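You operate a simulated robot arm through the tools that you are given. There is no shell and no other tool. Be economical: measure what you need, move in short steps, check, and stop when the job is done.

The job below is to be done with a simulated two-armed robot. You get a single attempt, and the scene is never put back.

## Task
Unscrew both fixture nuts into the blue tray; carry it to the trolley.
Fine: both hands carry the tray; it ends level on the top deck with both nuts in it; the ring marked 72 stays.

The check looks at the end state, three seconds after you hand in, the way a careful person would. Anything else that was tipped, shoved, dropped, spilled or broken makes it a failure.

## Robot
Two 6-joint arms with two-finger parallel grippers on one trunk, on a base that drives. Base frame: it is fixed to the floor where the robot stands at the start and does not move with it; the origin is under the middle of the robot, x ahead of it, y to its left, z up. Lengths are in mm, angles in rad, forces in N, time in s.
The left shoulder is at the start at [60, 187, 1122], the right one opposite. With the tool pointing down near the work surface each hand reaches from about 220 to 620 mm from the robot's upright axis, wherever it stands, measured 20 degrees to its own side. Places, roughly: blue steel tray (31x22x10 cm) [500, 200, 800]; in the blue steel tray [500, 200, 800]; top deck of the blue trolley [600, -900, 800]. Payload 1.57 kg a hand.
The tool frame of a hand sits at the grasp point between the pads (the TCP): z along the fingers, y along the line on which they close. The tips reach 30 mm beyond it. Largest opening 110 mm; finger width 24, thickness 12; the body of the gripper, 48 by 112 mm, starts 78 mm behind the TCP.
Orientation is that of the tool frame in the base frame, as a unit quaternion [w, x, y, z]. With the fingers straight down and closing along the base's y, the tool's x points along the base's -x, its y along +y and its z along -z.

## Interface
- The arms move only by the tool arm_command. It takes "left_plan", "right_plan" or both (then of equal length, played together; a hand with none holds still); each is one flat list of numbers, 6 for each row, row after row: the shift along the base's x, y, z in units of 40 mm (1.0 is 40 mm), then the turn, a rotation vector about the base's x, y, z in units of 4 degrees (1.0 is 4 degrees). In form: [tx, ty, tz, ax, ay, az, tx, ty, tz, ax, ay, az, ...]. A call has 1 to 10 rows; each row shifts and turns the commanded pose from where the row before left it. "left_jaw" and "right_jaw" are, for a hand that has rows, the finger opening in mm, from 0 to 110, set as the call begins (left out, the last holds). A call with a number of a shift or a turn outside -1 to 1 is refused whole. A row lasts 0.2 s, in which the tool goes at most 50 mm and 0.15 rad; a call with a longer step from one row to the next is refused whole, and so is a gripper value outside its range. Where a pose cannot be reached the arm comes as near as it can. A force on the tool above 40 N (or 10 N above the force at the start of the call, whichever is more), or a blocked arm, ends the call early, and 0.2 s more pass. The fingers move at their own pace (about 153 mm/s each) and stop on an object; they squeeze with about 34 N. The grip force told is the motor's: it shows also when the fingers shut on nothing. Time passes only in rows, and 0.2 s behind the last, so rows that do not move let the fingers close. The reply holds the time, the measured pose of the TCP, the force on the tool along the base axes, the opening and the grip force, in the units named above and with some noise, with the torque about the TCP (base axes, N m) and any sound that the robot's microphone picked up.
- Cameras (640 x 400 px; columns grow to the right, rows downward): "scene" is now at [12.2, -19.2, 1657.5]; the picture's right is [-0.28, -0.96, 0.00], its down [-0.77, 0.22, -0.60] and it looks along [0.58, -0.17, -0.80] (base axes); focal length 258 px, centre (320, 200). "left" rides on the left gripper at [70, -16, -141] in its tool frame; the picture's right is [0.23, 0.97, 0.00], its down [-0.86, 0.20, -0.48] and it looks along [-0.47, 0.11, 0.88] (tool axes); focal length 222 px, centre (320, 200). "right" rides on the right gripper at [70, 16, -141] in its tool frame; the picture's right is [-0.23, 0.97, 0.00], its down [-0.86, -0.20, -0.48] and it looks along [-0.47, -0.11, 0.88] (tool axes); focal length 222 px, centre (320, 200). There is no depth. A picture from a camera that has moved, and an enlarged one, comes with that camera's place and axes in the base frame and with its lens.
- capture(camera): a new picture of that camera. It takes no simulated time.
- lift_body(by): slides the trunk up (or, below 0, down) by that many mm; the arms and the scene camera ride with it, the base frame stays. It gives what a move gives, with no picture.
- drive_base(legs): drives the robot by 1 to 6 legs, each [ahead, left, turn to the left] in mm, mm and rad, along the robot's own axes; the way and the turn of a leg run together, so that a leg with both is an arc; at most 1500 mm and 3.142 rad a leg. The arms and the cameras ride along, it lands a little off, and it stops where it bumps. It gives what a move gives.
- head_to(pan, tilt): turns the head with the scene camera to pan (to the left, within 1.501 rad either way) and tilt (down, from -0.506 to 1.204), counted from straight ahead of the robot. It gives what a move gives.
- enlarge(camera, box): a new picture of the part [left, top, right, bottom] of that camera's present view, enlarged. It takes no simulated time.
- finish_job(): hands the job in; it is judged then, once.

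Go step by step. Nothing tells you exact positions but the pictures and the camera data: compare them with the known pose of the tool, close in by small moves and look again before you grip or let go. The budget is 120 turns and 108 pictures, counting those below and the enlarged ones. Unless the task says otherwise, let go and move clear before handing in, and close with one line.

The tools are called after "Request:" by a JSON object that holds its "method" and its "body". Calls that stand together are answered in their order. arm_command: Moves the arms, as the interface text tells. Its arguments: {"type":"object","properties":{"left_plan":{"type":"array","items":{"type":"number"}},"left_jaw":{"type":"number"},"right_plan":{"type":"array","items":{"type":"number"}},"right_jaw":{"type":"number"}},"required":[]} The other tools are called the same way: lift_body (by) slides the trunk up or down; drive_base (legs) drives the base; head_to (pan, tilt) turns the head that bears the scene camera; capture (camera) takes a picture; enlarge (camera, box) takes an enlarged picture of a part of a camera's view; finish_job () hands the job in.

At the start:

```text
time: 0.0
left_position: [428.8, -37.0, 1136.1]
left_orientation: [0.001, 0.0, 1.0, 0.0]
left_contact_force: [0.5, -0.2, 0.3]
left_ft_torque: [-0.01, 0.0, -0.01]
left_grip_width: 109.8
left_gripper_force: 0.0
right_position: [321.2, -341.0, 1141.3]
right_orientation: [0.0, 0.0, 1.0, 0.0]
right_contact_force: [0.9, 0.1, -0.4]
right_ft_torque: [-0.02, 0.02, 0.01]
right_grip_width: 109.9
right_gripper_force: 0.1
trunk travel left (down, up): [-750.0, 240.0]
robot x, y, heading: [1.0, -0.8, 0.004]
head pan, tilt: [-0.279, 0.923]
```

scene: 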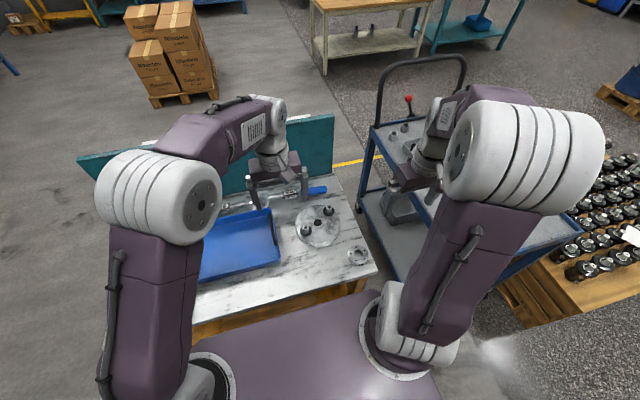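
right: 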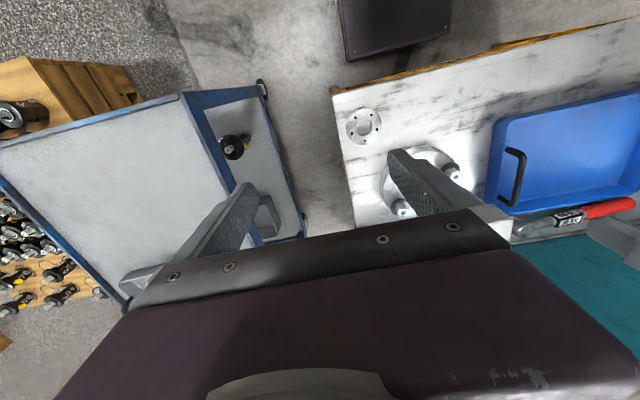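
left: 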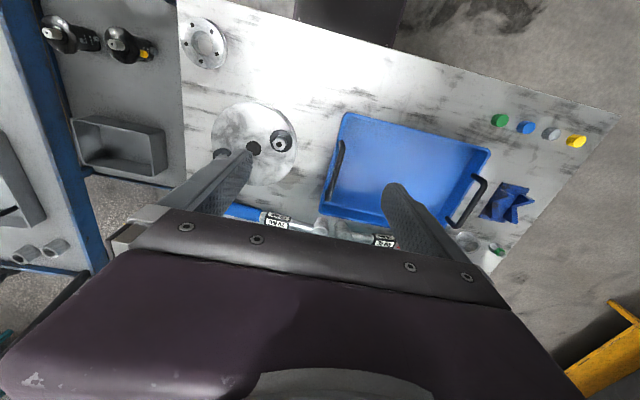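

I see the bench with the blue tray, a round fixture plate with two nuts, a loose ring near the edge, and the trolley to the right. I'll look closer before moving.

Request:
{"method": "enlarge", "body": {"camera": "scene", "box": [180, 150, 400, 290]}}

Request:
{"method": "enlarge", "body": {"camera": "left", "box": [170, 10, 350, 200]}}

Request:
{"method": "enlarge", "body": {"camera": "right", "box": [330, 80, 640, 270]}}

```text
2.86 times, centred on (290, 220) of scene
camera zoom: at [12.2, -19.2, 1657.5], right [-0.28, -0.96, 0.0], down [-0.77, 0.22, -0.6], along [0.58, -0.17, -0.8], focal length 736 px, centre (406, 143)
```

zoom: 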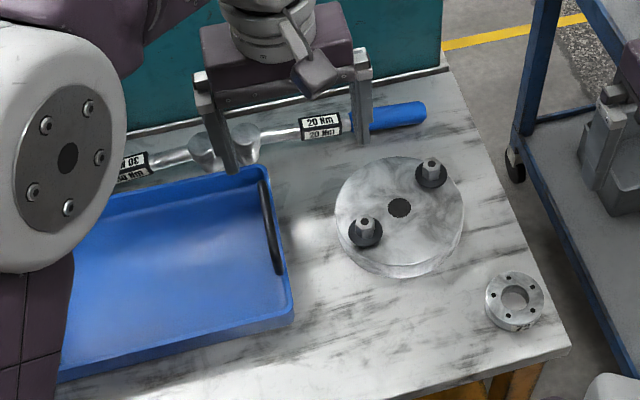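

```text
2.11 times, centred on (260, 105) of left
camera zoom: at [358.5, -52.5, 1277.0], right [-0.23, 0.97, 0.0], down [0.85, 0.2, 0.48], along [0.47, 0.11, -0.88], focal length 468 px, centre (446, 400)
```

zoom: 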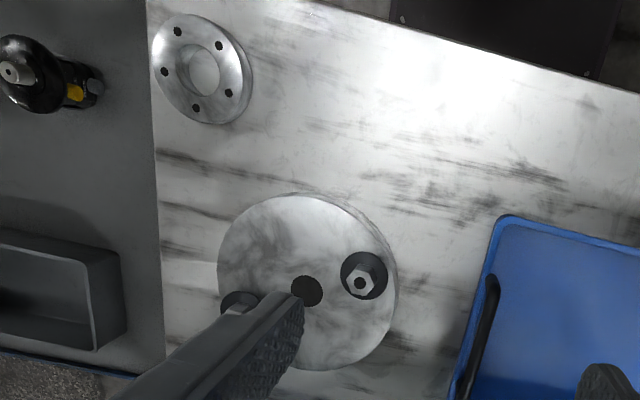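

```text
2.06 times, centred on (485, 175) of right
camera zoom: at [251.2, -325.8, 1282.9], right [0.23, 0.97, 0.0], down [0.86, -0.2, 0.48], along [0.47, -0.11, -0.88], focal length 459 px, centre (-21, 252)
```

zoom: 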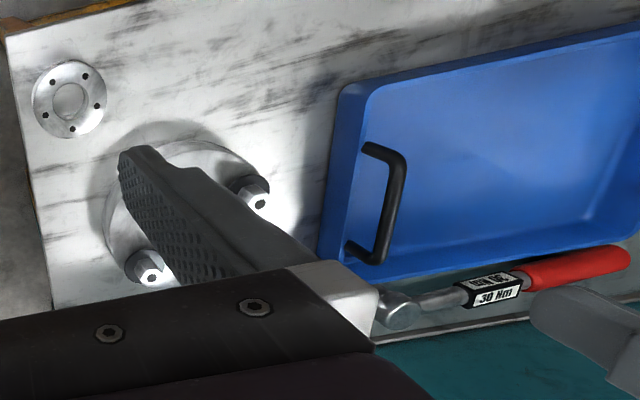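

The two nuts sit on a round fixture at roughly (487,-105) and (563,-218), with tops near z 838. I'll move the left hand away over the tray and bring the right hand above the fixture for a closer look.

Request:
{"method": "arm_command", "body": {"left_plan": [-0.1, 1, 0, 0, 0, 0, -0.1, 1, 0, 0, 0, 0, -0.1, 1, 0, 0, 0, 0, -0.1, 1, 0, 0, 0, 0, -0.1, 1, 0, 0, 0, 0, -0.1, 1, 0, 0, 0, 0, 0, 1, 0, 0, 0, 0], "right_plan": [0.7, 0.65, -0.38, 0, 0, 0, 0.7, 0.65, -0.38, 0, 0, 0, 0.7, 0.65, -0.38, 0, 0, 0, 0.7, 0.65, -0.38, 0, 0, 0, 0.7, 0.65, -0.38, 0, 0, 0, 0.7, 0.65, -0.38, 0, 0, 0, 0.7, 0.65, -0.2, 0, 0, 0]}}

Request:
{"method": "head_to", "body": {"pan": -0.9, "tilt": 0.75}}

Request:
{"method": "capture", "body": {"camera": "right"}}

Request:
{"method": "capture", "body": {"camera": "left"}}

Request:
{"method": "capture", "body": {"camera": "scene"}}

```text
time: 1.6
left_position: [407.0, 246.5, 1137.5]
left_orientation: [0.0, 0.0, 1.0, -0.002]
left_contact_force: [-0.2, 0.6, 0.6]
left_ft_torque: [-0.06, 0.02, -0.03]
left_grip_width: 110.1
left_gripper_force: 0.1
right_position: [517.5, -158.3, 1043.2]
right_orientation: [0.0, -0.001, 1.0, 0.0]
right_contact_force: [0.0, 0.3, 0.3]
right_ft_torque: [-0.03, 0.03, 0.0]
right_grip_width: 110.1
right_gripper_force: 0.0
trunk travel left (down, up): [-750.0, 240.0]
robot x, y, heading: [1.6, -3.0, -0.002]
head pan, tilt: [-0.279, 0.923]
```

```text
time: 2.6
left_position: [406.5, 244.1, 1138.4]
left_orientation: [0.001, 0.0, 1.0, 0.0]
left_contact_force: [0.6, -0.2, 0.9]
left_ft_torque: [-0.01, 0.0, 0.0]
left_grip_width: 109.8
left_gripper_force: 0.0
right_position: [515.8, -159.9, 1043.5]
right_orientation: [-0.001, 0.0, 1.0, 0.0]
right_contact_force: [-1.1, 0.4, 0.6]
right_ft_torque: [0.01, -0.03, 0.0]
right_grip_width: 110.0
right_gripper_force: 0.1
trunk travel left (down, up): [-750.0, 240.0]
robot x, y, heading: [3.4, 0.1, -0.002]
head pan, tilt: [-0.901, 0.75]
```

```text
101 pictures are left
camera right: at [446.3, -143.9, 1184.8], right [0.23, 0.97, 0.0], down [0.86, -0.2, 0.48], along [0.47, -0.11, -0.88], focal length 222 px, centre (320, 200)
```

right: 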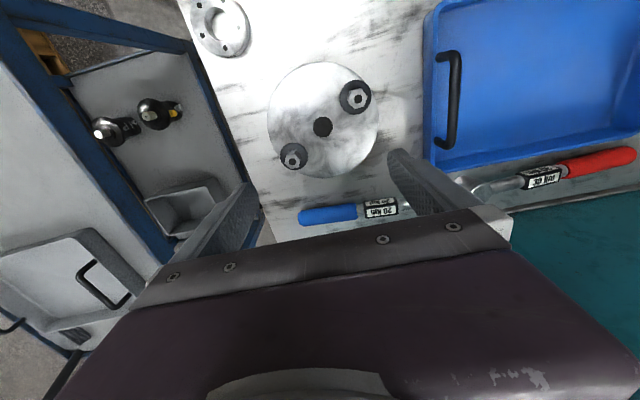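

```text
100 pictures are left
camera left: at [334.6, 228.1, 1279.0], right [-0.23, 0.97, 0.0], down [0.85, 0.2, 0.48], along [0.47, 0.11, -0.88], focal length 222 px, centre (320, 200)
```

left: 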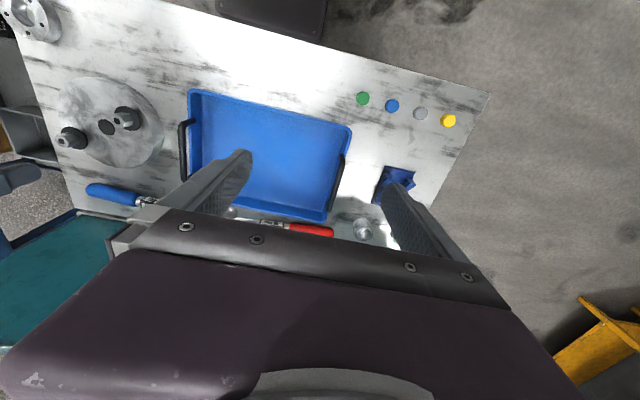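

```text
99 pictures are left
camera scene: at [-7.5, -63.4, 1671.0], right [-0.78, -0.62, 0.0], down [-0.42, 0.53, -0.73], along [0.45, -0.57, -0.68], focal length 258 px, centre (320, 200)
```

scene: 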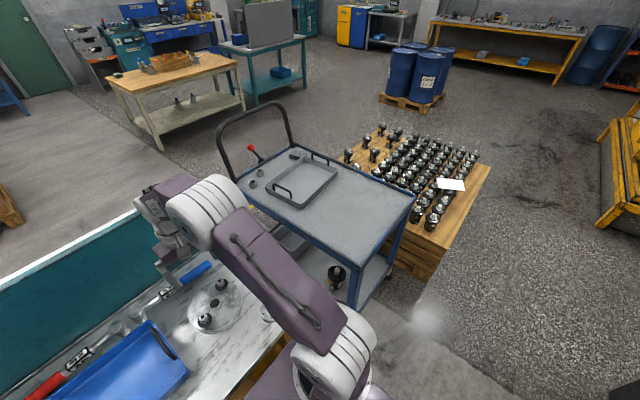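

The trolley's top deck has a grey tray, small rings and a red lever at its far end, and its near half is free. I'll zoom in on the nuts and the ring.

Request:
{"method": "enlarge", "body": {"camera": "right", "box": [255, 50, 415, 200]}}

Request:
{"method": "enlarge", "body": {"camera": "scene", "box": [210, 100, 430, 300]}}

Request:
{"method": "enlarge", "body": {"camera": "left", "box": [0, 0, 220, 220]}}

```text
2.67 times, centred on (335, 125) of right
camera zoom: at [446.3, -143.9, 1184.8], right [0.23, 0.97, 0.0], down [0.86, -0.2, 0.48], along [0.47, -0.11, -0.88], focal length 592 px, centre (280, 400)
```

zoom: 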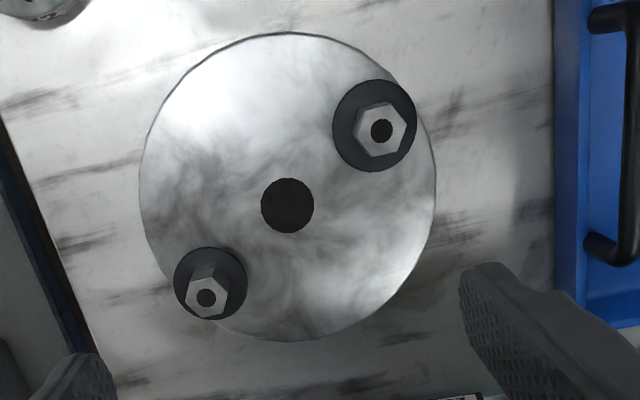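

```text
2.00 times, centred on (320, 200) of scene
camera zoom: at [-7.5, -63.4, 1671.0], right [-0.78, -0.62, 0.0], down [-0.42, 0.53, -0.73], along [0.45, -0.57, -0.68], focal length 516 px, centre (320, 200)
```

zoom: 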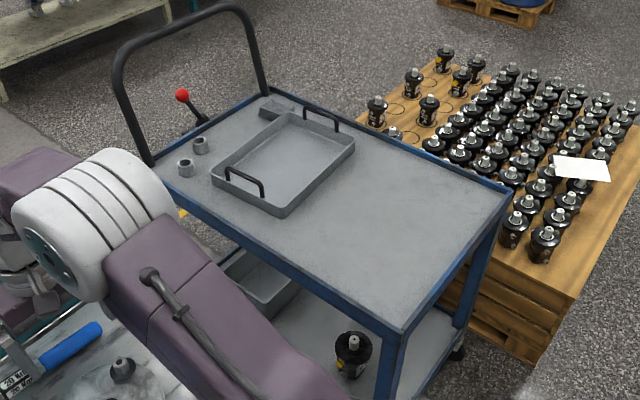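

```text
1.82 times, centred on (110, 110) of left
camera zoom: at [334.6, 228.1, 1279.0], right [-0.23, 0.97, 0.0], down [0.85, 0.2, 0.48], along [0.47, 0.11, -0.88], focal length 404 px, centre (702, 364)
```

zoom: 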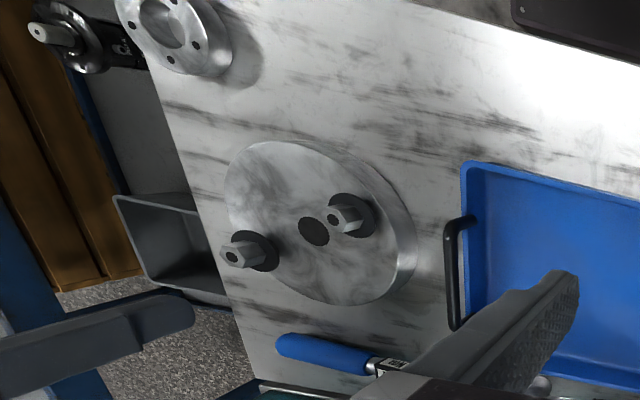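

From triangulation, nut 1 is at about (481,-101) and nut 2 at about (543,-209), both with tops near z 867. I'll hover the right hand over nut 1 to read the hex orientation.

Request:
{"method": "arm_command", "body": {"right_plan": [-0.22, 0.365, -0.7, 0, 0, 0, -0.22, 0.365, -0.7, 0, 0, 0, -0.22, 0.365, -0.7, 0, 0, 0, -0.22, 0.365, -0.7, 0, 0, 0]}}

Request:
{"method": "enlarge", "body": {"camera": "right", "box": [240, 80, 400, 180]}}

Request:
{"method": "capture", "body": {"camera": "right"}}

```text
time: 3.6
left_position: [405.5, 244.7, 1137.3]
left_orientation: [0.0, -0.001, 1.0, -0.001]
left_contact_force: [0.9, 0.6, -0.3]
left_ft_torque: [-0.04, 0.01, -0.04]
left_grip_width: 110.0
left_gripper_force: 0.0
right_position: [479.7, -100.3, 930.5]
right_orientation: [0.0, 0.0, 1.0, 0.0]
right_contact_force: [0.1, -0.2, -0.6]
right_ft_torque: [-0.04, -0.01, -0.02]
right_grip_width: 110.1
right_gripper_force: 0.0
trunk travel left (down, up): [-750.0, 240.0]
robot x, y, heading: [0.1, -1.0, 0.003]
head pan, tilt: [-0.901, 0.75]
```

```text
4.00 times, centred on (320, 130) of right
camera zoom: at [411.2, -83.8, 1072.2], right [0.23, 0.97, 0.0], down [0.85, -0.2, 0.48], along [0.47, -0.11, -0.88], focal length 888 px, centre (320, 480)
```

zoom: 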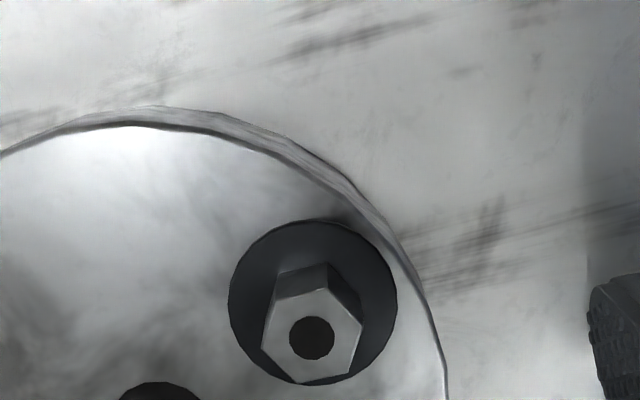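

```text
94 pictures are left
camera right: at [411.2, -83.8, 1072.2], right [0.23, 0.97, 0.0], down [0.85, -0.2, 0.48], along [0.47, -0.11, -0.88], focal length 222 px, centre (320, 200)
```

right: 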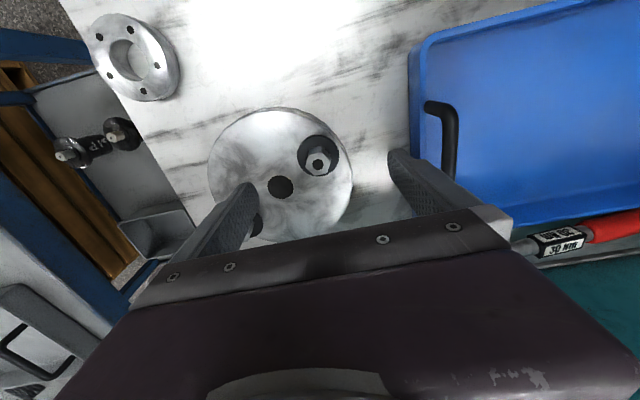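

Nut 1 has its centre at (482,-102), is about 21 mm across flats, and its hex spans z 843–867. I'll yaw the right hand -30° to match the flats and go down until the tips are just above the flange.

Request:
{"method": "arm_command", "body": {"right_plan": [0.02, -0.02, -0.1, 0, 0, -0.93, 0.02, -0.02, -0.1, 0, 0, -0.93, 0.02, -0.02, -0.1, 0, 0, -0.93, 0, 0, -0.1, 0, 0, -0.93, 0, 0, -0.1, 0, 0, -0.93, 0, 0, -0.1, 0, 0, -0.93, 0, 0, -0.1, 0, 0, -0.93, 0, 0, -0.1, 0, 0, -0.93], "right_jaw": 60}}

Request:
{"method": "enlarge", "body": {"camera": "right", "box": [240, 80, 400, 180]}}

```text
time: 5.4
left_position: [405.5, 245.2, 1138.0]
left_orientation: [0.001, 0.0, 1.0, 0.0]
left_contact_force: [0.2, 0.3, -0.4]
left_ft_torque: [0.02, 0.01, -0.02]
left_grip_width: 109.8
left_gripper_force: 0.1
right_position: [483.5, -104.1, 897.3]
right_orientation: [0.0, 0.257, 0.966, 0.0]
right_contact_force: [0.1, -0.3, 1.1]
right_ft_torque: [-0.01, -0.02, 0.01]
right_grip_width: 60.0
right_gripper_force: 0.1
trunk travel left (down, up): [-750.0, 240.0]
robot x, y, heading: [1.2, -1.4, -0.002]
head pan, tilt: [-0.901, 0.75]
```

```text
4.00 times, centred on (320, 130) of right
camera zoom: at [432.1, -55.1, 1039.2], right [0.68, 0.73, 0.0], down [0.64, -0.6, 0.48], along [0.35, -0.33, -0.88], focal length 888 px, centre (320, 480)
```

zoom: 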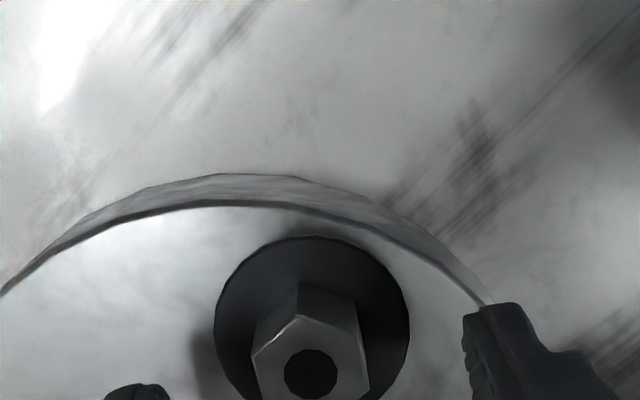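

It's aligned with the flats. I'll descend 20 mm and close on the nut.

Request:
{"method": "arm_command", "body": {"right_plan": [-0.05, 0, -0.25, 0, 0, 0, 0, 0, -0.25, 0, 0, 0, 0, 0, 0, 0, 0, 0]}}

Request:
{"method": "arm_command", "body": {"right_plan": [0, 0, 0, 0, 0, 0, 0, 0, 0, 0, 0, 0, 0, 0, 0, 0, 0, 0], "right_jaw": 0}}

Request:
{"method": "capture", "body": {"camera": "right"}}

```text
time: 6.2
left_position: [404.6, 244.5, 1137.8]
left_orientation: [0.0, 0.0, 1.0, 0.001]
left_contact_force: [-0.5, 0.3, -0.3]
left_ft_torque: [0.02, 0.0, 0.01]
left_grip_width: 109.9
left_gripper_force: 0.0
right_position: [482.4, -103.0, 878.0]
right_orientation: [0.0, 0.257, 0.966, 0.0]
right_contact_force: [0.4, -0.8, 0.2]
right_ft_torque: [0.02, -0.03, 0.01]
right_grip_width: 60.2
right_gripper_force: 0.1
trunk travel left (down, up): [-750.0, 240.0]
robot x, y, heading: [0.9, -1.7, -0.0]
head pan, tilt: [-0.901, 0.75]
```

```text
time: 7.0
left_position: [404.9, 244.4, 1137.9]
left_orientation: [0.0, -0.001, 1.0, 0.0]
left_contact_force: [0.0, 0.0, 0.1]
left_ft_torque: [0.04, 0.0, -0.02]
left_grip_width: 109.8
left_gripper_force: 0.1
right_position: [482.5, -103.3, 878.0]
right_orientation: [0.0, 0.257, 0.966, 0.0]
right_contact_force: [-0.7, 0.0, 0.5]
right_ft_torque: [-0.02, -0.02, -0.03]
right_grip_width: 42.3
right_gripper_force: 34.1
trunk travel left (down, up): [-750.0, 240.0]
robot x, y, heading: [-1.1, -0.2, 0.001]
head pan, tilt: [-0.901, 0.75]
```

```text
92 pictures are left
camera right: at [430.2, -54.8, 1019.6], right [0.68, 0.73, 0.0], down [0.64, -0.6, 0.48], along [0.35, -0.33, -0.88], focal length 222 px, centre (320, 200)
```

right: 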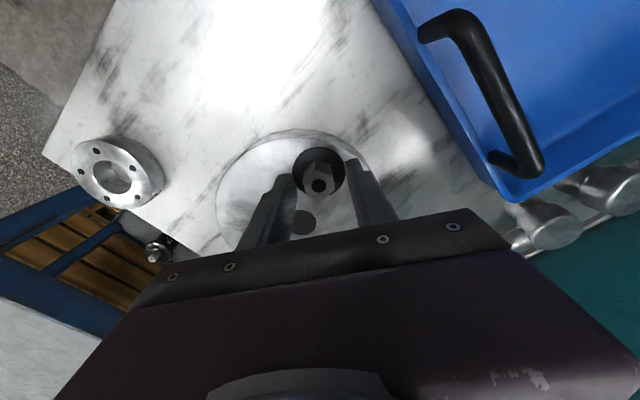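

The jaws stopped at 42 mm, so I'm probably on the round flange and not the hex. I'll check with a zoom.

Request:
{"method": "enlarge", "body": {"camera": "right", "box": [240, 120, 400, 220]}}

```text
4.00 times, centred on (320, 170) of right
camera zoom: at [430.2, -54.8, 1019.6], right [0.68, 0.73, 0.0], down [0.64, -0.6, 0.48], along [0.35, -0.33, -0.88], focal length 888 px, centre (320, 320)
```

zoom: 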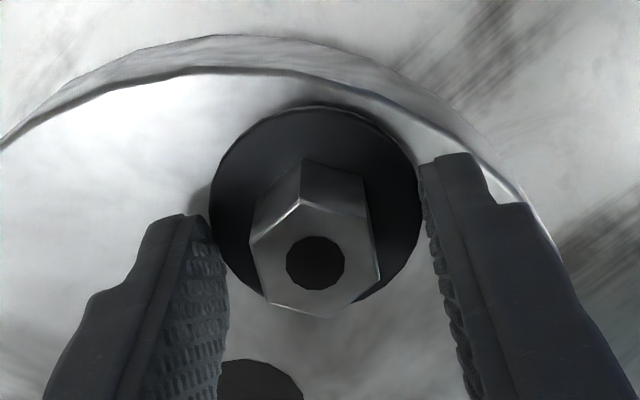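

Confirmed: the fingers are on the flange. I'll open, rise 9 mm and close on the hex.

Request:
{"method": "arm_command", "body": {"right_plan": [0, 0, 0, 0, 0, 0, -0.02, 0, 0.22, 0, 0, 0, 0, 0, 0, 0, 0, 0], "right_jaw": 55}}

Request:
{"method": "arm_command", "body": {"right_plan": [0, 0, 0, 0, 0, 0, 0, 0, 0, 0, 0, 0, 0, 0, 0, 0, 0, 0], "right_jaw": 0}}

Request:
{"method": "enlarge", "body": {"camera": "right", "box": [240, 120, 400, 220]}}

```text
time: 7.8
left_position: [406.5, 243.9, 1138.5]
left_orientation: [0.0, 0.0, 1.0, 0.0]
left_contact_force: [0.2, 0.2, 0.9]
left_ft_torque: [0.0, -0.01, 0.01]
left_grip_width: 109.9
left_gripper_force: 0.1
right_position: [481.9, -103.1, 886.3]
right_orientation: [0.001, 0.257, 0.966, 0.0]
right_contact_force: [0.5, 0.6, 0.1]
right_ft_torque: [0.0, 0.01, 0.06]
right_grip_width: 54.7
right_gripper_force: 0.1
trunk travel left (down, up): [-750.0, 240.0]
robot x, y, heading: [-2.5, 2.7, -0.0]
head pan, tilt: [-0.901, 0.75]
```

```text
time: 8.6
left_position: [405.2, 245.6, 1137.7]
left_orientation: [0.0, -0.001, 1.0, -0.001]
left_contact_force: [0.1, 0.0, -0.2]
left_ft_torque: [0.03, -0.01, -0.02]
left_grip_width: 110.0
left_gripper_force: 0.1
right_position: [480.6, -103.7, 887.2]
right_orientation: [0.0, 0.257, 0.966, 0.0]
right_contact_force: [0.8, 3.0, 0.4]
right_ft_torque: [0.07, -0.08, -0.09]
right_grip_width: 20.5
right_gripper_force: 34.3
trunk travel left (down, up): [-750.0, 240.0]
robot x, y, heading: [0.2, 3.3, 0.004]
head pan, tilt: [-0.901, 0.75]
```

```text
4.00 times, centred on (320, 170) of right
camera zoom: at [429.8, -54.7, 1027.9], right [0.68, 0.73, 0.0], down [0.64, -0.6, 0.48], along [0.35, -0.33, -0.88], focal length 888 px, centre (320, 320)
```

zoom: 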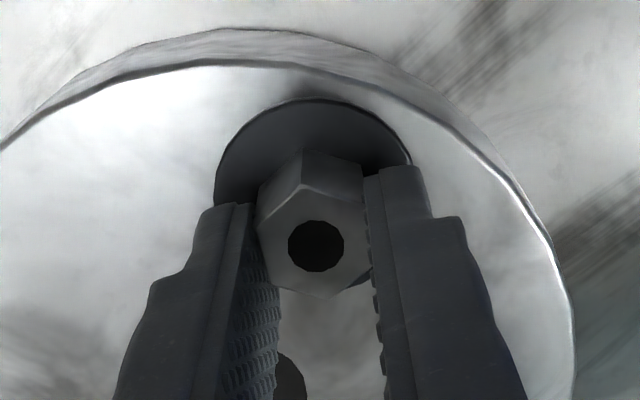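

The hex is gripped squarely at 20.5 mm. I'll turn counter-clockwise 40° and watch torque and sound.

Request:
{"method": "arm_command", "body": {"right_plan": [0, 0, 0, 0, 0, 1, 0, 0, 0, 0, 0, 1, 0, 0, 0, 0, 0, 1, 0, 0, 0, 0, 0, 1, 0, 0, 0, 0, 0, 1, 0, 0, 0, 0, 0, 1, 0, 0, 0, 0, 0, 1, 0, 0, 0, 0, 0, 1, 0, 0, 0, 0, 0, 1, 0, 0, 0, 0, 0, 1]}}

Request:
{"method": "enlarge", "body": {"camera": "right", "box": [240, 120, 400, 220]}}

```text
time: 10.8
left_position: [405.7, 247.0, 1136.8]
left_orientation: [0.0, 0.001, 1.0, -0.002]
left_contact_force: [0.0, -0.2, 0.9]
left_ft_torque: [-0.01, -0.01, 0.02]
left_grip_width: 110.0
left_gripper_force: 0.0
right_position: [483.2, -101.5, 888.4]
right_orientation: [0.002, -0.09, 0.996, -0.001]
right_contact_force: [9.7, 15.2, 10.2]
right_ft_torque: [0.53, -0.37, -0.09]
right_grip_width: 20.5
right_gripper_force: 34.2
trunk travel left (down, up): [-750.0, 240.0]
robot x, y, heading: [-1.2, 2.5, 0.002]
head pan, tilt: [-0.901, 0.75]
```

```text
4.00 times, centred on (320, 170) of right
camera zoom: at [410.9, -97.4, 1029.2], right [0.05, 1.0, 0.0], down [0.88, -0.04, 0.48], along [0.48, -0.03, -0.88], focal length 888 px, centre (320, 320)
```

zoom: 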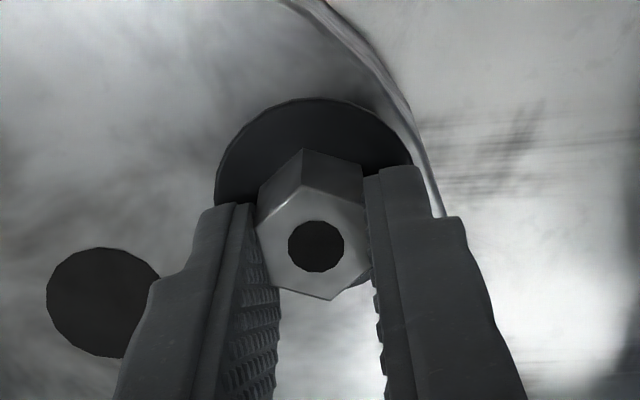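

It turned freely with little torque. The side and upward forces show the nut axis is slightly offset and the nut is climbing, so I'll correct for that and keep turning with a slow rise.

Request:
{"method": "arm_command", "body": {"right_plan": [0.03, 0.04, 0.03, 0, 0, 1, 0, 0, 0.003, 0, 0, 1, 0, 0, 0.003, 0, 0, 1, 0, 0, 0.003, 0, 0, 1, 0, 0, 0.003, 0, 0, 1, 0, 0, 0.003, 0, 0, 1, 0, 0, 0.003, 0, 0, 1, 0, 0, 0.003, 0, 0, 1, 0, 0, 0.003, 0, 0, 1, 0, 0, 0.003, 0, 0, 1]}}

```text
time: 13.0
left_position: [405.3, 248.3, 1137.8]
left_orientation: [0.0, -0.001, 1.0, -0.001]
left_contact_force: [-0.6, -0.3, 0.5]
left_ft_torque: [0.0, -0.01, -0.03]
left_grip_width: 109.9
left_gripper_force: 0.0
right_position: [481.4, -99.1, 890.5]
right_orientation: [-0.002, -0.425, 0.905, -0.001]
right_contact_force: [-4.3, 24.3, -4.0]
right_ft_torque: [0.86, -0.18, -0.09]
right_grip_width: 20.8
right_gripper_force: 34.2
trunk travel left (down, up): [-750.0, 240.0]
robot x, y, heading: [1.9, -2.2, -0.001]
head pan, tilt: [-0.901, 0.75]
```

Side force in y is growing, so I'll ease y by 2.4 mm and keep turning.

Request:
{"method": "arm_command", "body": {"right_plan": [-0.01, 0.06, 0.01, 0, 0, 0, 0, 0, 0, 0, 0, 1, 0, 0, 0.003, 0, 0, 1, 0, 0, 0.003, 0, 0, 1, 0, 0, 0.003, 0, 0, 1, 0, 0, 0.003, 0, 0, 1]}}

Request:
{"method": "enlarge", "body": {"camera": "right", "box": [240, 120, 400, 220]}}

Request:
{"method": "head_to", "body": {"pan": -0.2, "tilt": 0.9}}

Request:
{"method": "capture", "body": {"camera": "scene"}}

```text
time: 14.4
left_position: [404.6, 247.3, 1138.5]
left_orientation: [0.001, 0.0, 1.0, -0.001]
left_contact_force: [0.4, 0.4, 0.8]
left_ft_torque: [-0.02, -0.01, -0.01]
left_grip_width: 110.0
left_gripper_force: 0.2
right_position: [480.5, -98.1, 891.2]
right_orientation: [-0.001, -0.576, 0.818, -0.001]
right_contact_force: [-7.0, 12.9, -6.1]
right_ft_torque: [0.18, 0.18, -0.07]
right_grip_width: 20.5
right_gripper_force: 34.4
trunk travel left (down, up): [-750.0, 240.0]
robot x, y, heading: [-0.4, -1.8, 0.002]
head pan, tilt: [-0.901, 0.75]
```

```text
4.00 times, centred on (320, 170) of right
camera zoom: at [441.9, -158.6, 1031.7], right [-0.84, 0.54, 0.0], down [0.48, 0.74, 0.48], along [0.26, 0.4, -0.88], focal length 888 px, centre (320, 320)
```

zoom: 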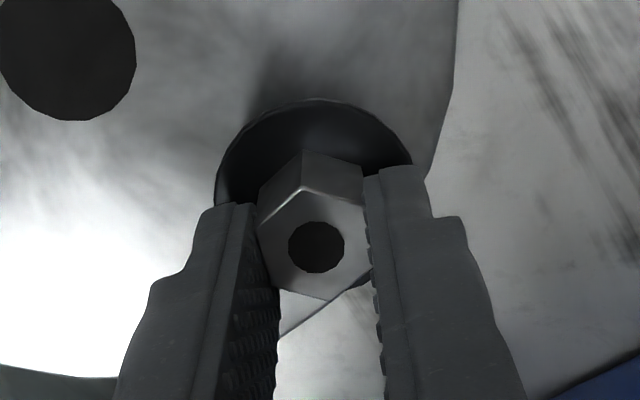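

```text
time: 15.5
left_position: [403.6, 245.3, 1137.7]
left_orientation: [0.001, 0.0, 1.0, -0.001]
left_contact_force: [-0.2, 0.0, 0.8]
left_ft_torque: [0.0, -0.01, -0.01]
left_grip_width: 109.8
left_gripper_force: 0.1
right_position: [479.1, -98.7, 890.2]
right_orientation: [0.0, -0.575, 0.818, 0.0]
right_contact_force: [-9.5, 10.2, -7.5]
right_ft_torque: [0.09, 0.26, -0.06]
right_grip_width: 20.8
right_gripper_force: 34.0
trunk travel left (down, up): [-750.0, 240.0]
robot x, y, heading: [-1.5, 1.5, -0.001]
head pan, tilt: [-0.201, 0.901]
```

```text
87 pictures are left
camera scene: at [13.7, -11.4, 1659.1], right [-0.2, -0.98, 0.0], down [-0.77, 0.16, -0.62], along [0.61, -0.13, -0.78], focal length 258 px, centre (320, 200)
```

scene: 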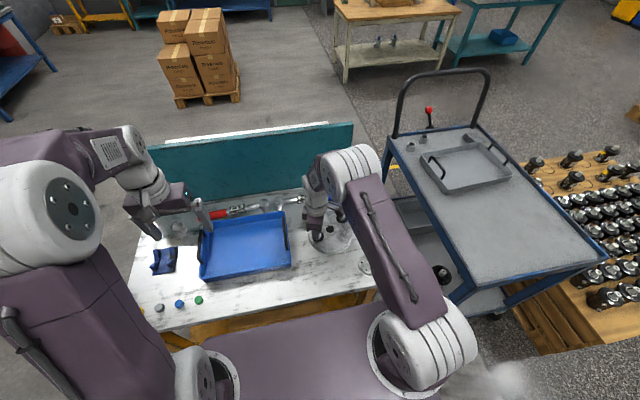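

The flange turns together with the nut, about 100° so far. I'll continue without rising, since I'm already pulling up slightly.

Request:
{"method": "arm_command", "body": {"right_plan": [-0.025, 0.03, 0, 0, 0, 1, 0, 0, 0, 0, 0, 1, 0, 0, 0, 0, 0, 1, 0, 0, 0, 0, 0, 1, 0, 0, 0, 0, 0, 1, 0, 0, 0, 0, 0, 1, 0, 0, 0, 0, 0, 1, 0, 0, 0, 0, 0, 1, 0, 0, 0, 0, 0, 1, 0, 0, 0, 0, 0, 1]}}

```text
time: 17.7
left_position: [403.3, 244.7, 1139.5]
left_orientation: [0.003, 0.0, 1.0, -0.001]
left_contact_force: [-1.4, 0.3, 0.0]
left_ft_torque: [0.01, -0.02, -0.06]
left_grip_width: 110.0
left_gripper_force: 0.1
right_position: [477.4, -98.3, 891.0]
right_orientation: [0.0, 0.821, -0.572, 0.002]
right_contact_force: [-15.4, 1.3, 6.1]
right_ft_torque: [-0.02, 0.42, -0.05]
right_grip_width: 20.6
right_gripper_force: 33.8
trunk travel left (down, up): [-750.0, 240.0]
robot x, y, heading: [-0.8, 1.4, 0.002]
head pan, tilt: [-0.201, 0.901]
```

The nut climbs about 1 mm per 40°, and my grip is about 2.7 mm off its axis. I'll keep turning along that small circle.

Request:
{"method": "arm_command", "body": {"right_plan": [-0.035, 0, 0.012, 0, 0, 1, -0.0045, -0.0015, 0.0027, 0, 0, 1, -0.0045, -0.0015, 0.0027, 0, 0, 1, -0.0045, -0.0015, 0.0027, 0, 0, 1, -0.0045, -0.0015, 0.0027, 0, 0, 1, -0.0045, -0.0015, 0.0027, 0, 0, 1, -0.0045, -0.0015, 0.0027, 0, 0, 1, -0.0045, -0.0015, 0.0027, 0, 0, 1, -0.0045, -0.0015, 0.0027, 0, 0, 1, -0.0045, -0.0015, 0.0027, 0, 0, 1]}}

```text
time: 19.9
left_position: [403.5, 243.6, 1138.9]
left_orientation: [0.002, 0.0, 1.0, 0.0]
left_contact_force: [-0.7, -1.0, 0.2]
left_ft_torque: [-0.03, 0.0, 0.0]
left_grip_width: 109.9
left_gripper_force: 0.0
right_position: [476.1, -99.5, 893.8]
right_orientation: [0.0, 0.967, -0.256, 0.001]
right_contact_force: [-2.8, -4.5, 16.4]
right_ft_torque: [-0.13, 0.08, -0.01]
right_grip_width: 20.4
right_gripper_force: 33.8
trunk travel left (down, up): [-750.0, 240.0]
robot x, y, heading: [1.4, 0.2, -0.001]
head pan, tilt: [-0.201, 0.901]
```

Torque is dropping and the nut still climbs. I'll continue another 40° and rise more.

Request:
{"method": "arm_command", "body": {"right_plan": [-0.006, -0.01, 0.03, 0, 0, 1, -0.0023, -0.0038, 0.004, 0, 0, 1, -0.0023, -0.0038, 0.004, 0, 0, 1, -0.0023, -0.0038, 0.004, 0, 0, 1, -0.0023, -0.0038, 0.004, 0, 0, 1, -0.0023, -0.0038, 0.004, 0, 0, 1, -0.0023, -0.0038, 0.004, 0, 0, 1, -0.0023, -0.0038, 0.004, 0, 0, 1, -0.0023, -0.0038, 0.004, 0, 0, 1, -0.0023, -0.0038, 0.004, 0, 0, 1]}}

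Request:
{"method": "enlarge", "body": {"camera": "right", "box": [200, 80, 440, 240]}}

```text
time: 22.0
left_position: [405.1, 242.7, 1138.3]
left_orientation: [0.0, 0.002, 1.0, 0.0]
left_contact_force: [0.0, 0.8, 0.2]
left_ft_torque: [-0.05, -0.02, -0.02]
left_grip_width: 110.1
left_gripper_force: 0.2
right_position: [476.6, -102.4, 895.5]
right_orientation: [0.01, 0.998, 0.063, 0.004]
right_contact_force: [3.3, -21.0, -1.1]
right_ft_torque: [0.07, 0.17, -0.05]
right_grip_width: 20.8
right_gripper_force: 33.4
right hand out of reach, approached as far as the arm can: row 9, 10
trunk travel left (down, up): [-750.0, 240.0]
robot x, y, heading: [-0.7, 1.4, -0.004]
head pan, tilt: [-0.201, 0.901]
stopped in row 10 (right hand): the force on the tool passed its limit (the readings are from after the stop); the commanded pose is now the measured one
```

```text
2.50 times, centred on (320, 160) of right
camera zoom: at [546.2, -106.4, 1036.2], right [-0.11, -0.99, 0.02], down [-0.88, 0.1, 0.47], along [-0.47, 0.03, -0.88], focal length 555 px, centre (320, 300)
```

zoom: 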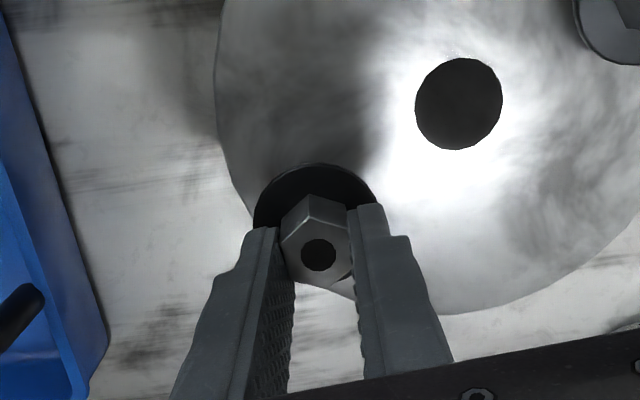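

The wrist limit is reached at about 187° of yaw. I'll test with a small lift whether the nut is free.

Request:
{"method": "arm_command", "body": {"right_plan": [0, 0, 0.03, 0, 0, -0.5, 0, 0, 0.03, 0, 0, 0, 0, 0, 0.03, 0, 0, 0]}}

```text
time: 22.8
left_position: [409.7, 241.2, 1137.4]
left_orientation: [-0.001, 0.001, 1.0, 0.001]
left_contact_force: [0.6, -0.1, -0.6]
left_ft_torque: [-0.03, -0.03, 0.0]
left_grip_width: 110.1
left_gripper_force: 0.0
right_position: [477.1, -103.3, 895.9]
right_orientation: [0.009, 0.999, 0.045, 0.0]
right_contact_force: [0.8, -16.6, -29.7]
right_ft_torque: [-0.04, 0.13, -0.05]
right_grip_width: 21.0
right_gripper_force: 34.0
trunk travel left (down, up): [-750.0, 240.0]
robot x, y, heading: [-1.8, 0.1, -0.006]
head pan, tilt: [-0.201, 0.901]
```

It's still threaded. I'll release, lift, unwind 180° and regrip.

Request:
{"method": "arm_command", "body": {"right_plan": [0, 0, 0, 0, 0, 0, 0, 0, 0, 0, 0, 0, 0, 0, 0.25, 0, 0, 0, 0.0875, 0.0575, 0.25, 0, 0, 0, 0, 0, 0.25, 0, 0, -1, 0, 0, 0, 0, 0, -1, 0, 0, 0, 0, 0, -1, 0, 0, 0, 0, 0, -1, 0, 0, 0, 0, 0, -1, 0, 0, 0, 0, 0, -1], "right_jaw": 60}}

Request:
{"method": "arm_command", "body": {"right_plan": [0, 0, 0, 0, 0, -1, 0, 0, 0, 0, 0, -1, 0, 0, 0, 0, 0, -1, 0, 0, 0, 0, 0, -1, 0, 0, 0, 0, 0, -1, 0, 0, 0, 0, 0, -1, 0, 0, 0, 0, 0, -1, 0, 0, 0, 0, 0, -1, 0, 0, 0, 0, 0, -1, 0, 0, 0, 0, 0, -1]}}

Request:
{"method": "arm_command", "body": {"right_plan": [0, 0, 0, 0, 0, -1, 0, 0, 0, 0, 0, -1, 0, 0, 0, 0, 0, -1, 0, 0, 0, 0, 0, -1, 0, 0, 0, 0, 0, -1, 0, 0, 0, 0, 0, -1, 0, 0, 0, 0, 0, -1, 0, 0, 0, 0, 0, -1, 0, 0, 0, 0, 0, -1, 0, 0, 0, 0, 0, -1]}}

Request:
{"method": "arm_command", "body": {"right_plan": [0, 0, 0, 0, 0, -1, 0, 0, 0, 0, 0, -1, 0, 0, 0, 0, 0, -1, 0, 0, 0, 0, 0, -1, 0, 0, 0, 0, 0, -1, 0, 0, 0, 0, 0, -1, 0, 0, 0, 0, 0, -1, 0, 0, 0, 0, 0, -1, 0, 0, 0, 0, 0, -1, 0, 0, 0, 0, 0, -1]}}

Request:
{"method": "arm_command", "body": {"right_plan": [0, 0, 0, 0, 0, -1, 0, 0, 0, 0, 0, -1, 0, 0, 0, 0, 0, -1, 0, 0, 0, 0, 0, -1, 0, 0, 0, 0, 0, -1, 0, 0, 0, 0, 0, -1, 0, 0, 0, 0, 0, -1, 0, 0, 0, 0, 0, -1, 0, 0, 0, 0, 0, -1]}}

Request:
{"method": "enlarge", "body": {"camera": "right", "box": [240, 80, 400, 180]}}

```text
time: 25.0
left_position: [406.3, 243.7, 1136.4]
left_orientation: [0.0, 0.001, 1.0, 0.0]
left_contact_force: [-0.2, 0.3, 0.3]
left_ft_torque: [-0.02, 0.04, 0.02]
left_grip_width: 109.9
left_gripper_force: 0.0
right_position: [478.3, -96.5, 928.4]
right_orientation: [0.009, 0.986, -0.165, 0.001]
right_contact_force: [0.5, -0.3, -0.9]
right_ft_torque: [0.01, 0.0, -0.01]
right_grip_width: 60.0
right_gripper_force: 0.0
trunk travel left (down, up): [-750.0, 240.0]
robot x, y, heading: [0.5, -2.4, -0.003]
head pan, tilt: [-0.201, 0.901]
```

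```text
time: 27.2
left_position: [405.4, 242.7, 1136.8]
left_orientation: [0.0, 0.001, 1.0, 0.0]
left_contact_force: [-0.6, 0.0, 0.2]
left_ft_torque: [-0.03, 0.0, 0.03]
left_grip_width: 109.9
left_gripper_force: 0.0
right_position: [477.0, -95.6, 927.6]
right_orientation: [0.01, 0.871, -0.492, -0.003]
right_contact_force: [1.8, -0.1, 0.1]
right_ft_torque: [0.01, 0.0, 0.02]
right_grip_width: 59.8
right_gripper_force: 0.1
trunk travel left (down, up): [-750.0, 240.0]
robot x, y, heading: [-5.4, 1.0, -0.001]
head pan, tilt: [-0.201, 0.901]
```

```text
time: 29.4
left_position: [407.0, 243.1, 1137.6]
left_orientation: [0.0, 0.001, 1.0, 0.001]
left_contact_force: [-0.6, -0.2, -0.3]
left_ft_torque: [0.03, 0.0, 0.02]
left_grip_width: 110.0
left_gripper_force: 0.1
right_position: [477.8, -94.9, 928.9]
right_orientation: [-0.008, -0.65, 0.76, 0.006]
right_contact_force: [-0.2, 0.2, -0.5]
right_ft_torque: [-0.02, 0.01, 0.0]
right_grip_width: 60.1
right_gripper_force: 0.1
trunk travel left (down, up): [-750.0, 240.0]
robot x, y, heading: [2.6, 2.1, 0.0]
head pan, tilt: [-0.201, 0.901]
```

```text
time: 31.6
left_position: [405.5, 243.4, 1138.6]
left_orientation: [0.0, 0.001, 1.0, 0.0]
left_contact_force: [0.7, -0.1, 0.0]
left_ft_torque: [-0.01, 0.0, 0.02]
left_grip_width: 110.0
left_gripper_force: 0.1
right_position: [478.4, -96.8, 928.3]
right_orientation: [-0.007, -0.351, 0.936, 0.007]
right_contact_force: [0.2, 1.7, 1.1]
right_ft_torque: [0.03, -0.02, 0.02]
right_grip_width: 59.7
right_gripper_force: 0.0
trunk travel left (down, up): [-750.0, 240.0]
robot x, y, heading: [-0.8, -2.0, -0.002]
head pan, tilt: [-0.201, 0.901]
```

```text
time: 33.6
left_position: [406.0, 243.9, 1137.6]
left_orientation: [0.0, 0.001, 1.0, 0.0]
left_contact_force: [0.5, -0.6, 0.1]
left_ft_torque: [0.02, -0.03, 0.0]
left_grip_width: 109.9
left_gripper_force: 0.0
right_position: [479.1, -95.3, 929.8]
right_orientation: [-0.003, -0.044, 0.999, 0.009]
right_contact_force: [0.2, -0.2, 1.0]
right_ft_torque: [-0.01, -0.02, -0.03]
right_grip_width: 60.1
right_gripper_force: 0.2
trunk travel left (down, up): [-750.0, 240.0]
robot x, y, heading: [1.1, 2.0, 0.001]
head pan, tilt: [-0.201, 0.901]
```

```text
4.00 times, centred on (320, 130) of right
camera zoom: at [409.5, -88.4, 1071.0], right [0.14, 0.99, 0.02], down [0.87, -0.13, 0.47], along [0.47, -0.05, -0.88], focal length 888 px, centre (320, 480)
```

zoom: 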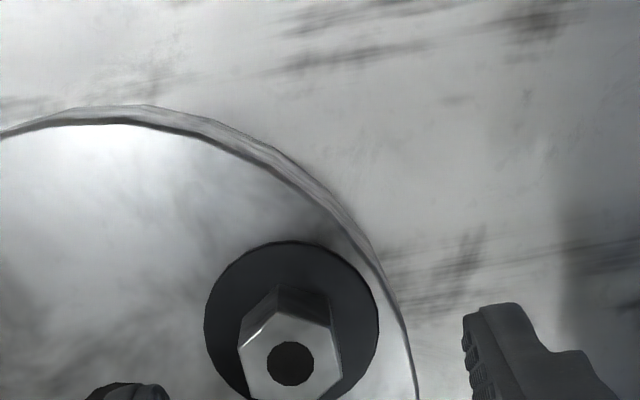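

Nut 1 is now about (482,-102) with its top near 875. I'll centre on it, remove the small tilt, lower and grip.

Request:
{"method": "arm_command", "body": {"right_plan": [0.0625, -0.16, 0, -0.26, -0.1, 0, 0, 0, -0.3, 0, 0, 0, 0, 0, -0.3, 0, 0, 0, 0, 0, -0.25, 0, 0, 0, 0, 0, 0, 0, 0, 0]}}

Request:
{"method": "enlarge", "body": {"camera": "right", "box": [240, 120, 400, 220]}}

```text
time: 34.8
left_position: [406.3, 243.7, 1137.1]
left_orientation: [0.0, 0.001, 1.0, 0.0]
left_contact_force: [0.0, -1.4, 0.2]
left_ft_torque: [0.0, -0.02, -0.04]
left_grip_width: 110.1
left_gripper_force: 0.2
right_position: [481.7, -102.9, 894.6]
right_orientation: [-0.001, -0.045, 0.999, 0.0]
right_contact_force: [0.0, -0.1, 0.7]
right_ft_torque: [0.0, -0.06, -0.01]
right_grip_width: 60.0
right_gripper_force: 0.0
trunk travel left (down, up): [-750.0, 240.0]
robot x, y, heading: [0.5, -0.3, -0.0]
head pan, tilt: [-0.201, 0.901]
```

```text
4.00 times, centred on (320, 170) of right
camera zoom: at [410.4, -92.7, 1036.2], right [0.14, 0.99, 0.0], down [0.87, -0.12, 0.48], along [0.47, -0.07, -0.88], focal length 888 px, centre (320, 320)
```

zoom: 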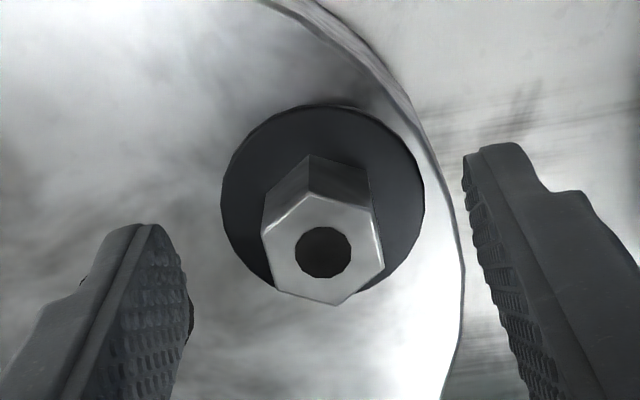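

It's centred, so I'll close and keep turning.

Request:
{"method": "arm_command", "body": {"right_plan": [0, 0, 0, 0, 0, 0, 0, 0, 0, 0, 0, 0, 0, 0, 0.003, 0, 0, 1, 0, 0, 0.003, 0, 0, 1, 0, 0, 0.003, 0, 0, 1, 0, 0, 0.003, 0, 0, 1, 0, 0, 0.003, 0, 0, 1, 0, 0, 0.003, 0, 0, 1, 0, 0, 0.003, 0, 0, 1, 0, 0, 0.003, 0, 0, 1], "right_jaw": 0}}

Request:
{"method": "arm_command", "body": {"right_plan": [0, 0, 0.003, 0, 0, 1, 0, 0, 0.003, 0, 0, 1, 0, 0, 0.003, 0, 0, 1, 0, 0, 0.003, 0, 0, 1, 0, 0, 0.003, 0, 0, 1, 0, 0, 0.003, 0, 0, 1, 0, 0, 0.003, 0, 0, 1, 0, 0, 0.003, 0, 0, 1, 0, 0, 0.003, 0, 0, 1, 0, 0, 0.003, 0, 0, 1]}}

```text
time: 37.0
left_position: [405.9, 244.6, 1138.4]
left_orientation: [0.001, 0.001, 1.0, -0.001]
left_contact_force: [0.2, -0.7, 0.8]
left_ft_torque: [-0.01, 0.01, 0.03]
left_grip_width: 110.0
left_gripper_force: 0.1
right_position: [481.2, -100.9, 896.2]
right_orientation: [-0.001, -0.32, 0.947, -0.001]
right_contact_force: [-6.1, 12.0, 0.6]
right_ft_torque: [0.33, 0.08, -0.05]
right_grip_width: 20.8
right_gripper_force: 34.3
trunk travel left (down, up): [-750.0, 240.0]
robot x, y, heading: [0.8, -0.6, -0.005]
head pan, tilt: [-0.201, 0.901]
```

```text
time: 39.2
left_position: [404.2, 243.6, 1138.8]
left_orientation: [0.001, 0.001, 1.0, -0.001]
left_contact_force: [0.2, 0.2, -0.4]
left_ft_torque: [-0.01, 0.01, -0.02]
left_grip_width: 110.1
left_gripper_force: 0.0
right_position: [478.6, -102.3, 897.0]
right_orientation: [-0.001, -0.625, 0.78, -0.001]
right_contact_force: [-10.6, 6.7, -0.2]
right_ft_torque: [0.16, 0.2, -0.41]
right_grip_width: 22.6
right_gripper_force: 34.1
trunk travel left (down, up): [-750.0, 240.0]
robot x, y, heading: [1.3, 0.5, -0.0]
head pan, tilt: [-0.201, 0.901]
```

Grip width grew to 22.6 mm and the torque rose, so the hex may be slipping. I'll look.

Request:
{"method": "enlarge", "body": {"camera": "right", "box": [240, 120, 400, 220]}}

```text
4.00 times, centred on (320, 170) of right
camera zoom: at [448.2, -166.5, 1038.3], right [-0.9, 0.44, 0.0], down [0.38, 0.79, 0.48], along [0.21, 0.43, -0.88], focal length 888 px, centre (320, 320)
```

zoom: 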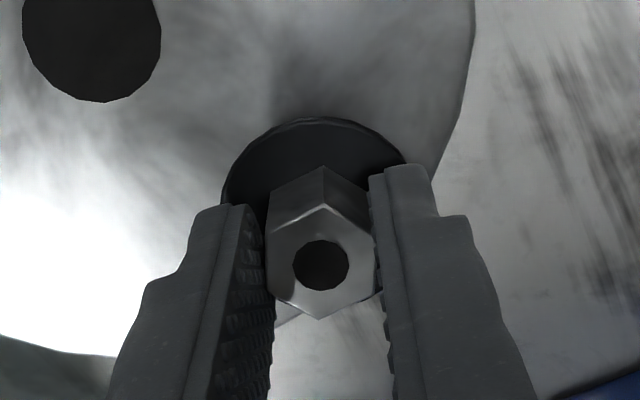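

The hex slipped about 10° and the grip is about 4 mm off along the fingers. I'll open, recentre and close again.

Request:
{"method": "arm_command", "body": {"right_plan": [0, 0, 0, 0, 0, 0, 0.037, 0.085, 0, 0, 0, 0, 0, 0, 0, 0, 0, 0], "right_jaw": 50}}

Request:
{"method": "enlarge", "body": {"camera": "right", "box": [240, 120, 400, 220]}}

```text
time: 40.0
left_position: [405.6, 241.5, 1138.6]
left_orientation: [-0.001, 0.001, 1.0, 0.0]
left_contact_force: [-0.3, -0.1, 0.2]
left_ft_torque: [-0.01, 0.03, 0.0]
left_grip_width: 110.0
left_gripper_force: 0.1
right_position: [483.0, -100.0, 897.2]
right_orientation: [-0.001, -0.624, 0.781, 0.0]
right_contact_force: [0.5, 0.9, 0.3]
right_ft_torque: [-0.02, 0.02, -0.01]
right_grip_width: 50.0
right_gripper_force: 0.0
trunk travel left (down, up): [-750.0, 240.0]
robot x, y, heading: [-1.7, 2.3, -0.003]
head pan, tilt: [-0.201, 0.901]
```

```text
4.00 times, centred on (320, 170) of right
camera zoom: at [452.6, -164.2, 1037.6], right [-0.9, 0.44, 0.0], down [0.38, 0.79, 0.48], along [0.21, 0.43, -0.88], focal length 888 px, centre (320, 320)
```

zoom: 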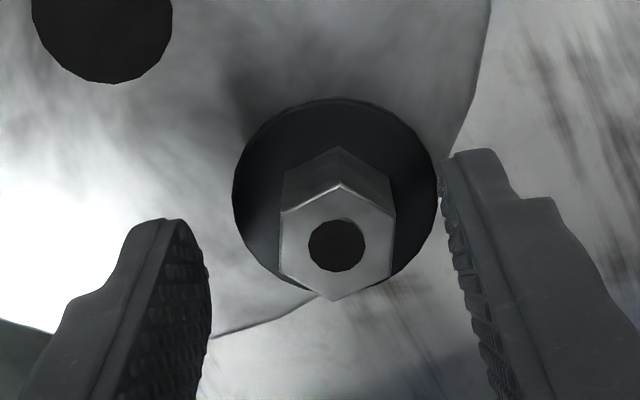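

I'll shift the remaining 3 mm, back off 12° to match the flats, and close.

Request:
{"method": "arm_command", "body": {"right_plan": [-0.075, 0.03, 0, 0, 0, -1, 0, 0, 0, 0, 0, -1, 0, 0, 0, 0, 0, -0.8, 0, 0, 0, 0, 0, 0]}}

Request:
{"method": "arm_command", "body": {"right_plan": [0, 0, 0, 0, 0, 0, 0, 0, 0, 0, 0, 0], "right_jaw": 0}}

Request:
{"method": "enlarge", "body": {"camera": "right", "box": [240, 120, 400, 220]}}

```text
time: 41.0
left_position: [405.9, 244.8, 1137.7]
left_orientation: [0.0, 0.0, 1.0, -0.001]
left_contact_force: [-0.6, -0.2, -0.3]
left_ft_torque: [0.02, -0.02, 0.0]
left_grip_width: 110.2
left_gripper_force: 0.1
right_position: [478.8, -97.1, 896.2]
right_orientation: [0.0, -0.544, 0.839, -0.001]
right_contact_force: [-0.1, -0.1, 0.0]
right_ft_torque: [-0.04, 0.0, 0.01]
right_grip_width: 50.2
right_gripper_force: 0.0
trunk travel left (down, up): [-750.0, 240.0]
robot x, y, heading: [-2.1, -1.2, -0.001]
head pan, tilt: [-0.201, 0.901]
```

```text
time: 41.6
left_position: [405.7, 243.3, 1137.3]
left_orientation: [0.0, 0.001, 1.0, 0.0]
left_contact_force: [-0.1, 0.0, -1.2]
left_ft_torque: [0.01, 0.04, -0.02]
left_grip_width: 109.8
left_gripper_force: 0.0
right_position: [479.9, -97.7, 896.6]
right_orientation: [0.001, -0.544, 0.839, 0.0]
right_contact_force: [3.2, -2.3, 1.6]
right_ft_torque: [-0.05, -0.08, -0.28]
right_grip_width: 21.3
right_gripper_force: 34.4
trunk travel left (down, up): [-750.0, 240.0]
robot x, y, heading: [0.7, -4.9, -0.004]
head pan, tilt: [-0.201, 0.901]
```

```text
4.00 times, centred on (320, 170) of right
camera zoom: at [437.5, -155.4, 1037.3], right [-0.8, 0.6, 0.0], down [0.53, 0.7, 0.48], along [0.29, 0.38, -0.88], focal length 888 px, centre (320, 320)
```

zoom: 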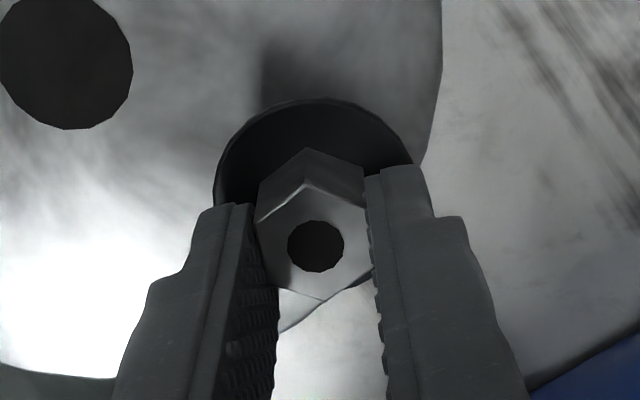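

Well seated again. I'll turn 40° more.

Request:
{"method": "arm_command", "body": {"right_plan": [0.01, -0.005, 0.004, 0, 0, 1, 0, 0, 0.003, 0, 0, 1, 0, 0, 0.003, 0, 0, 1, 0, 0, 0.003, 0, 0, 1, 0, 0, 0.003, 0, 0, 1, 0, 0, 0.003, 0, 0, 1, 0, 0, 0.003, 0, 0, 1, 0, 0, 0.003, 0, 0, 1, 0, 0, 0.003, 0, 0, 1, 0, 0, 0.003, 0, 0, 1]}}

Request:
{"method": "enlarge", "body": {"camera": "right", "box": [240, 120, 400, 220]}}

```text
time: 43.8
left_position: [406.7, 244.3, 1137.4]
left_orientation: [0.0, 0.001, 1.0, 0.0]
left_contact_force: [-0.4, 0.0, -0.1]
left_ft_torque: [-0.03, -0.03, 0.02]
left_grip_width: 110.1
left_gripper_force: 0.0
right_position: [480.7, -98.3, 896.7]
right_orientation: [0.0, 0.799, -0.601, 0.0]
right_contact_force: [0.0, 0.1, 0.0]
right_ft_torque: [0.01, 0.0, -0.01]
right_grip_width: 22.8
right_gripper_force: 33.8
trunk travel left (down, up): [-750.0, 240.0]
robot x, y, heading: [1.3, -3.9, -0.003]
head pan, tilt: [-0.201, 0.901]
```

```text
4.00 times, centred on (320, 170) of right
camera zoom: at [484.6, -169.5, 1038.4], right [-1.0, -0.05, 0.0], down [-0.04, 0.88, 0.48], along [-0.02, 0.48, -0.88], focal length 888 px, centre (320, 320)
```

zoom: 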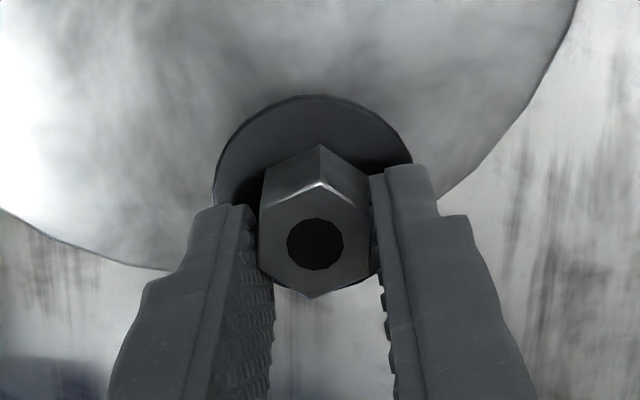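

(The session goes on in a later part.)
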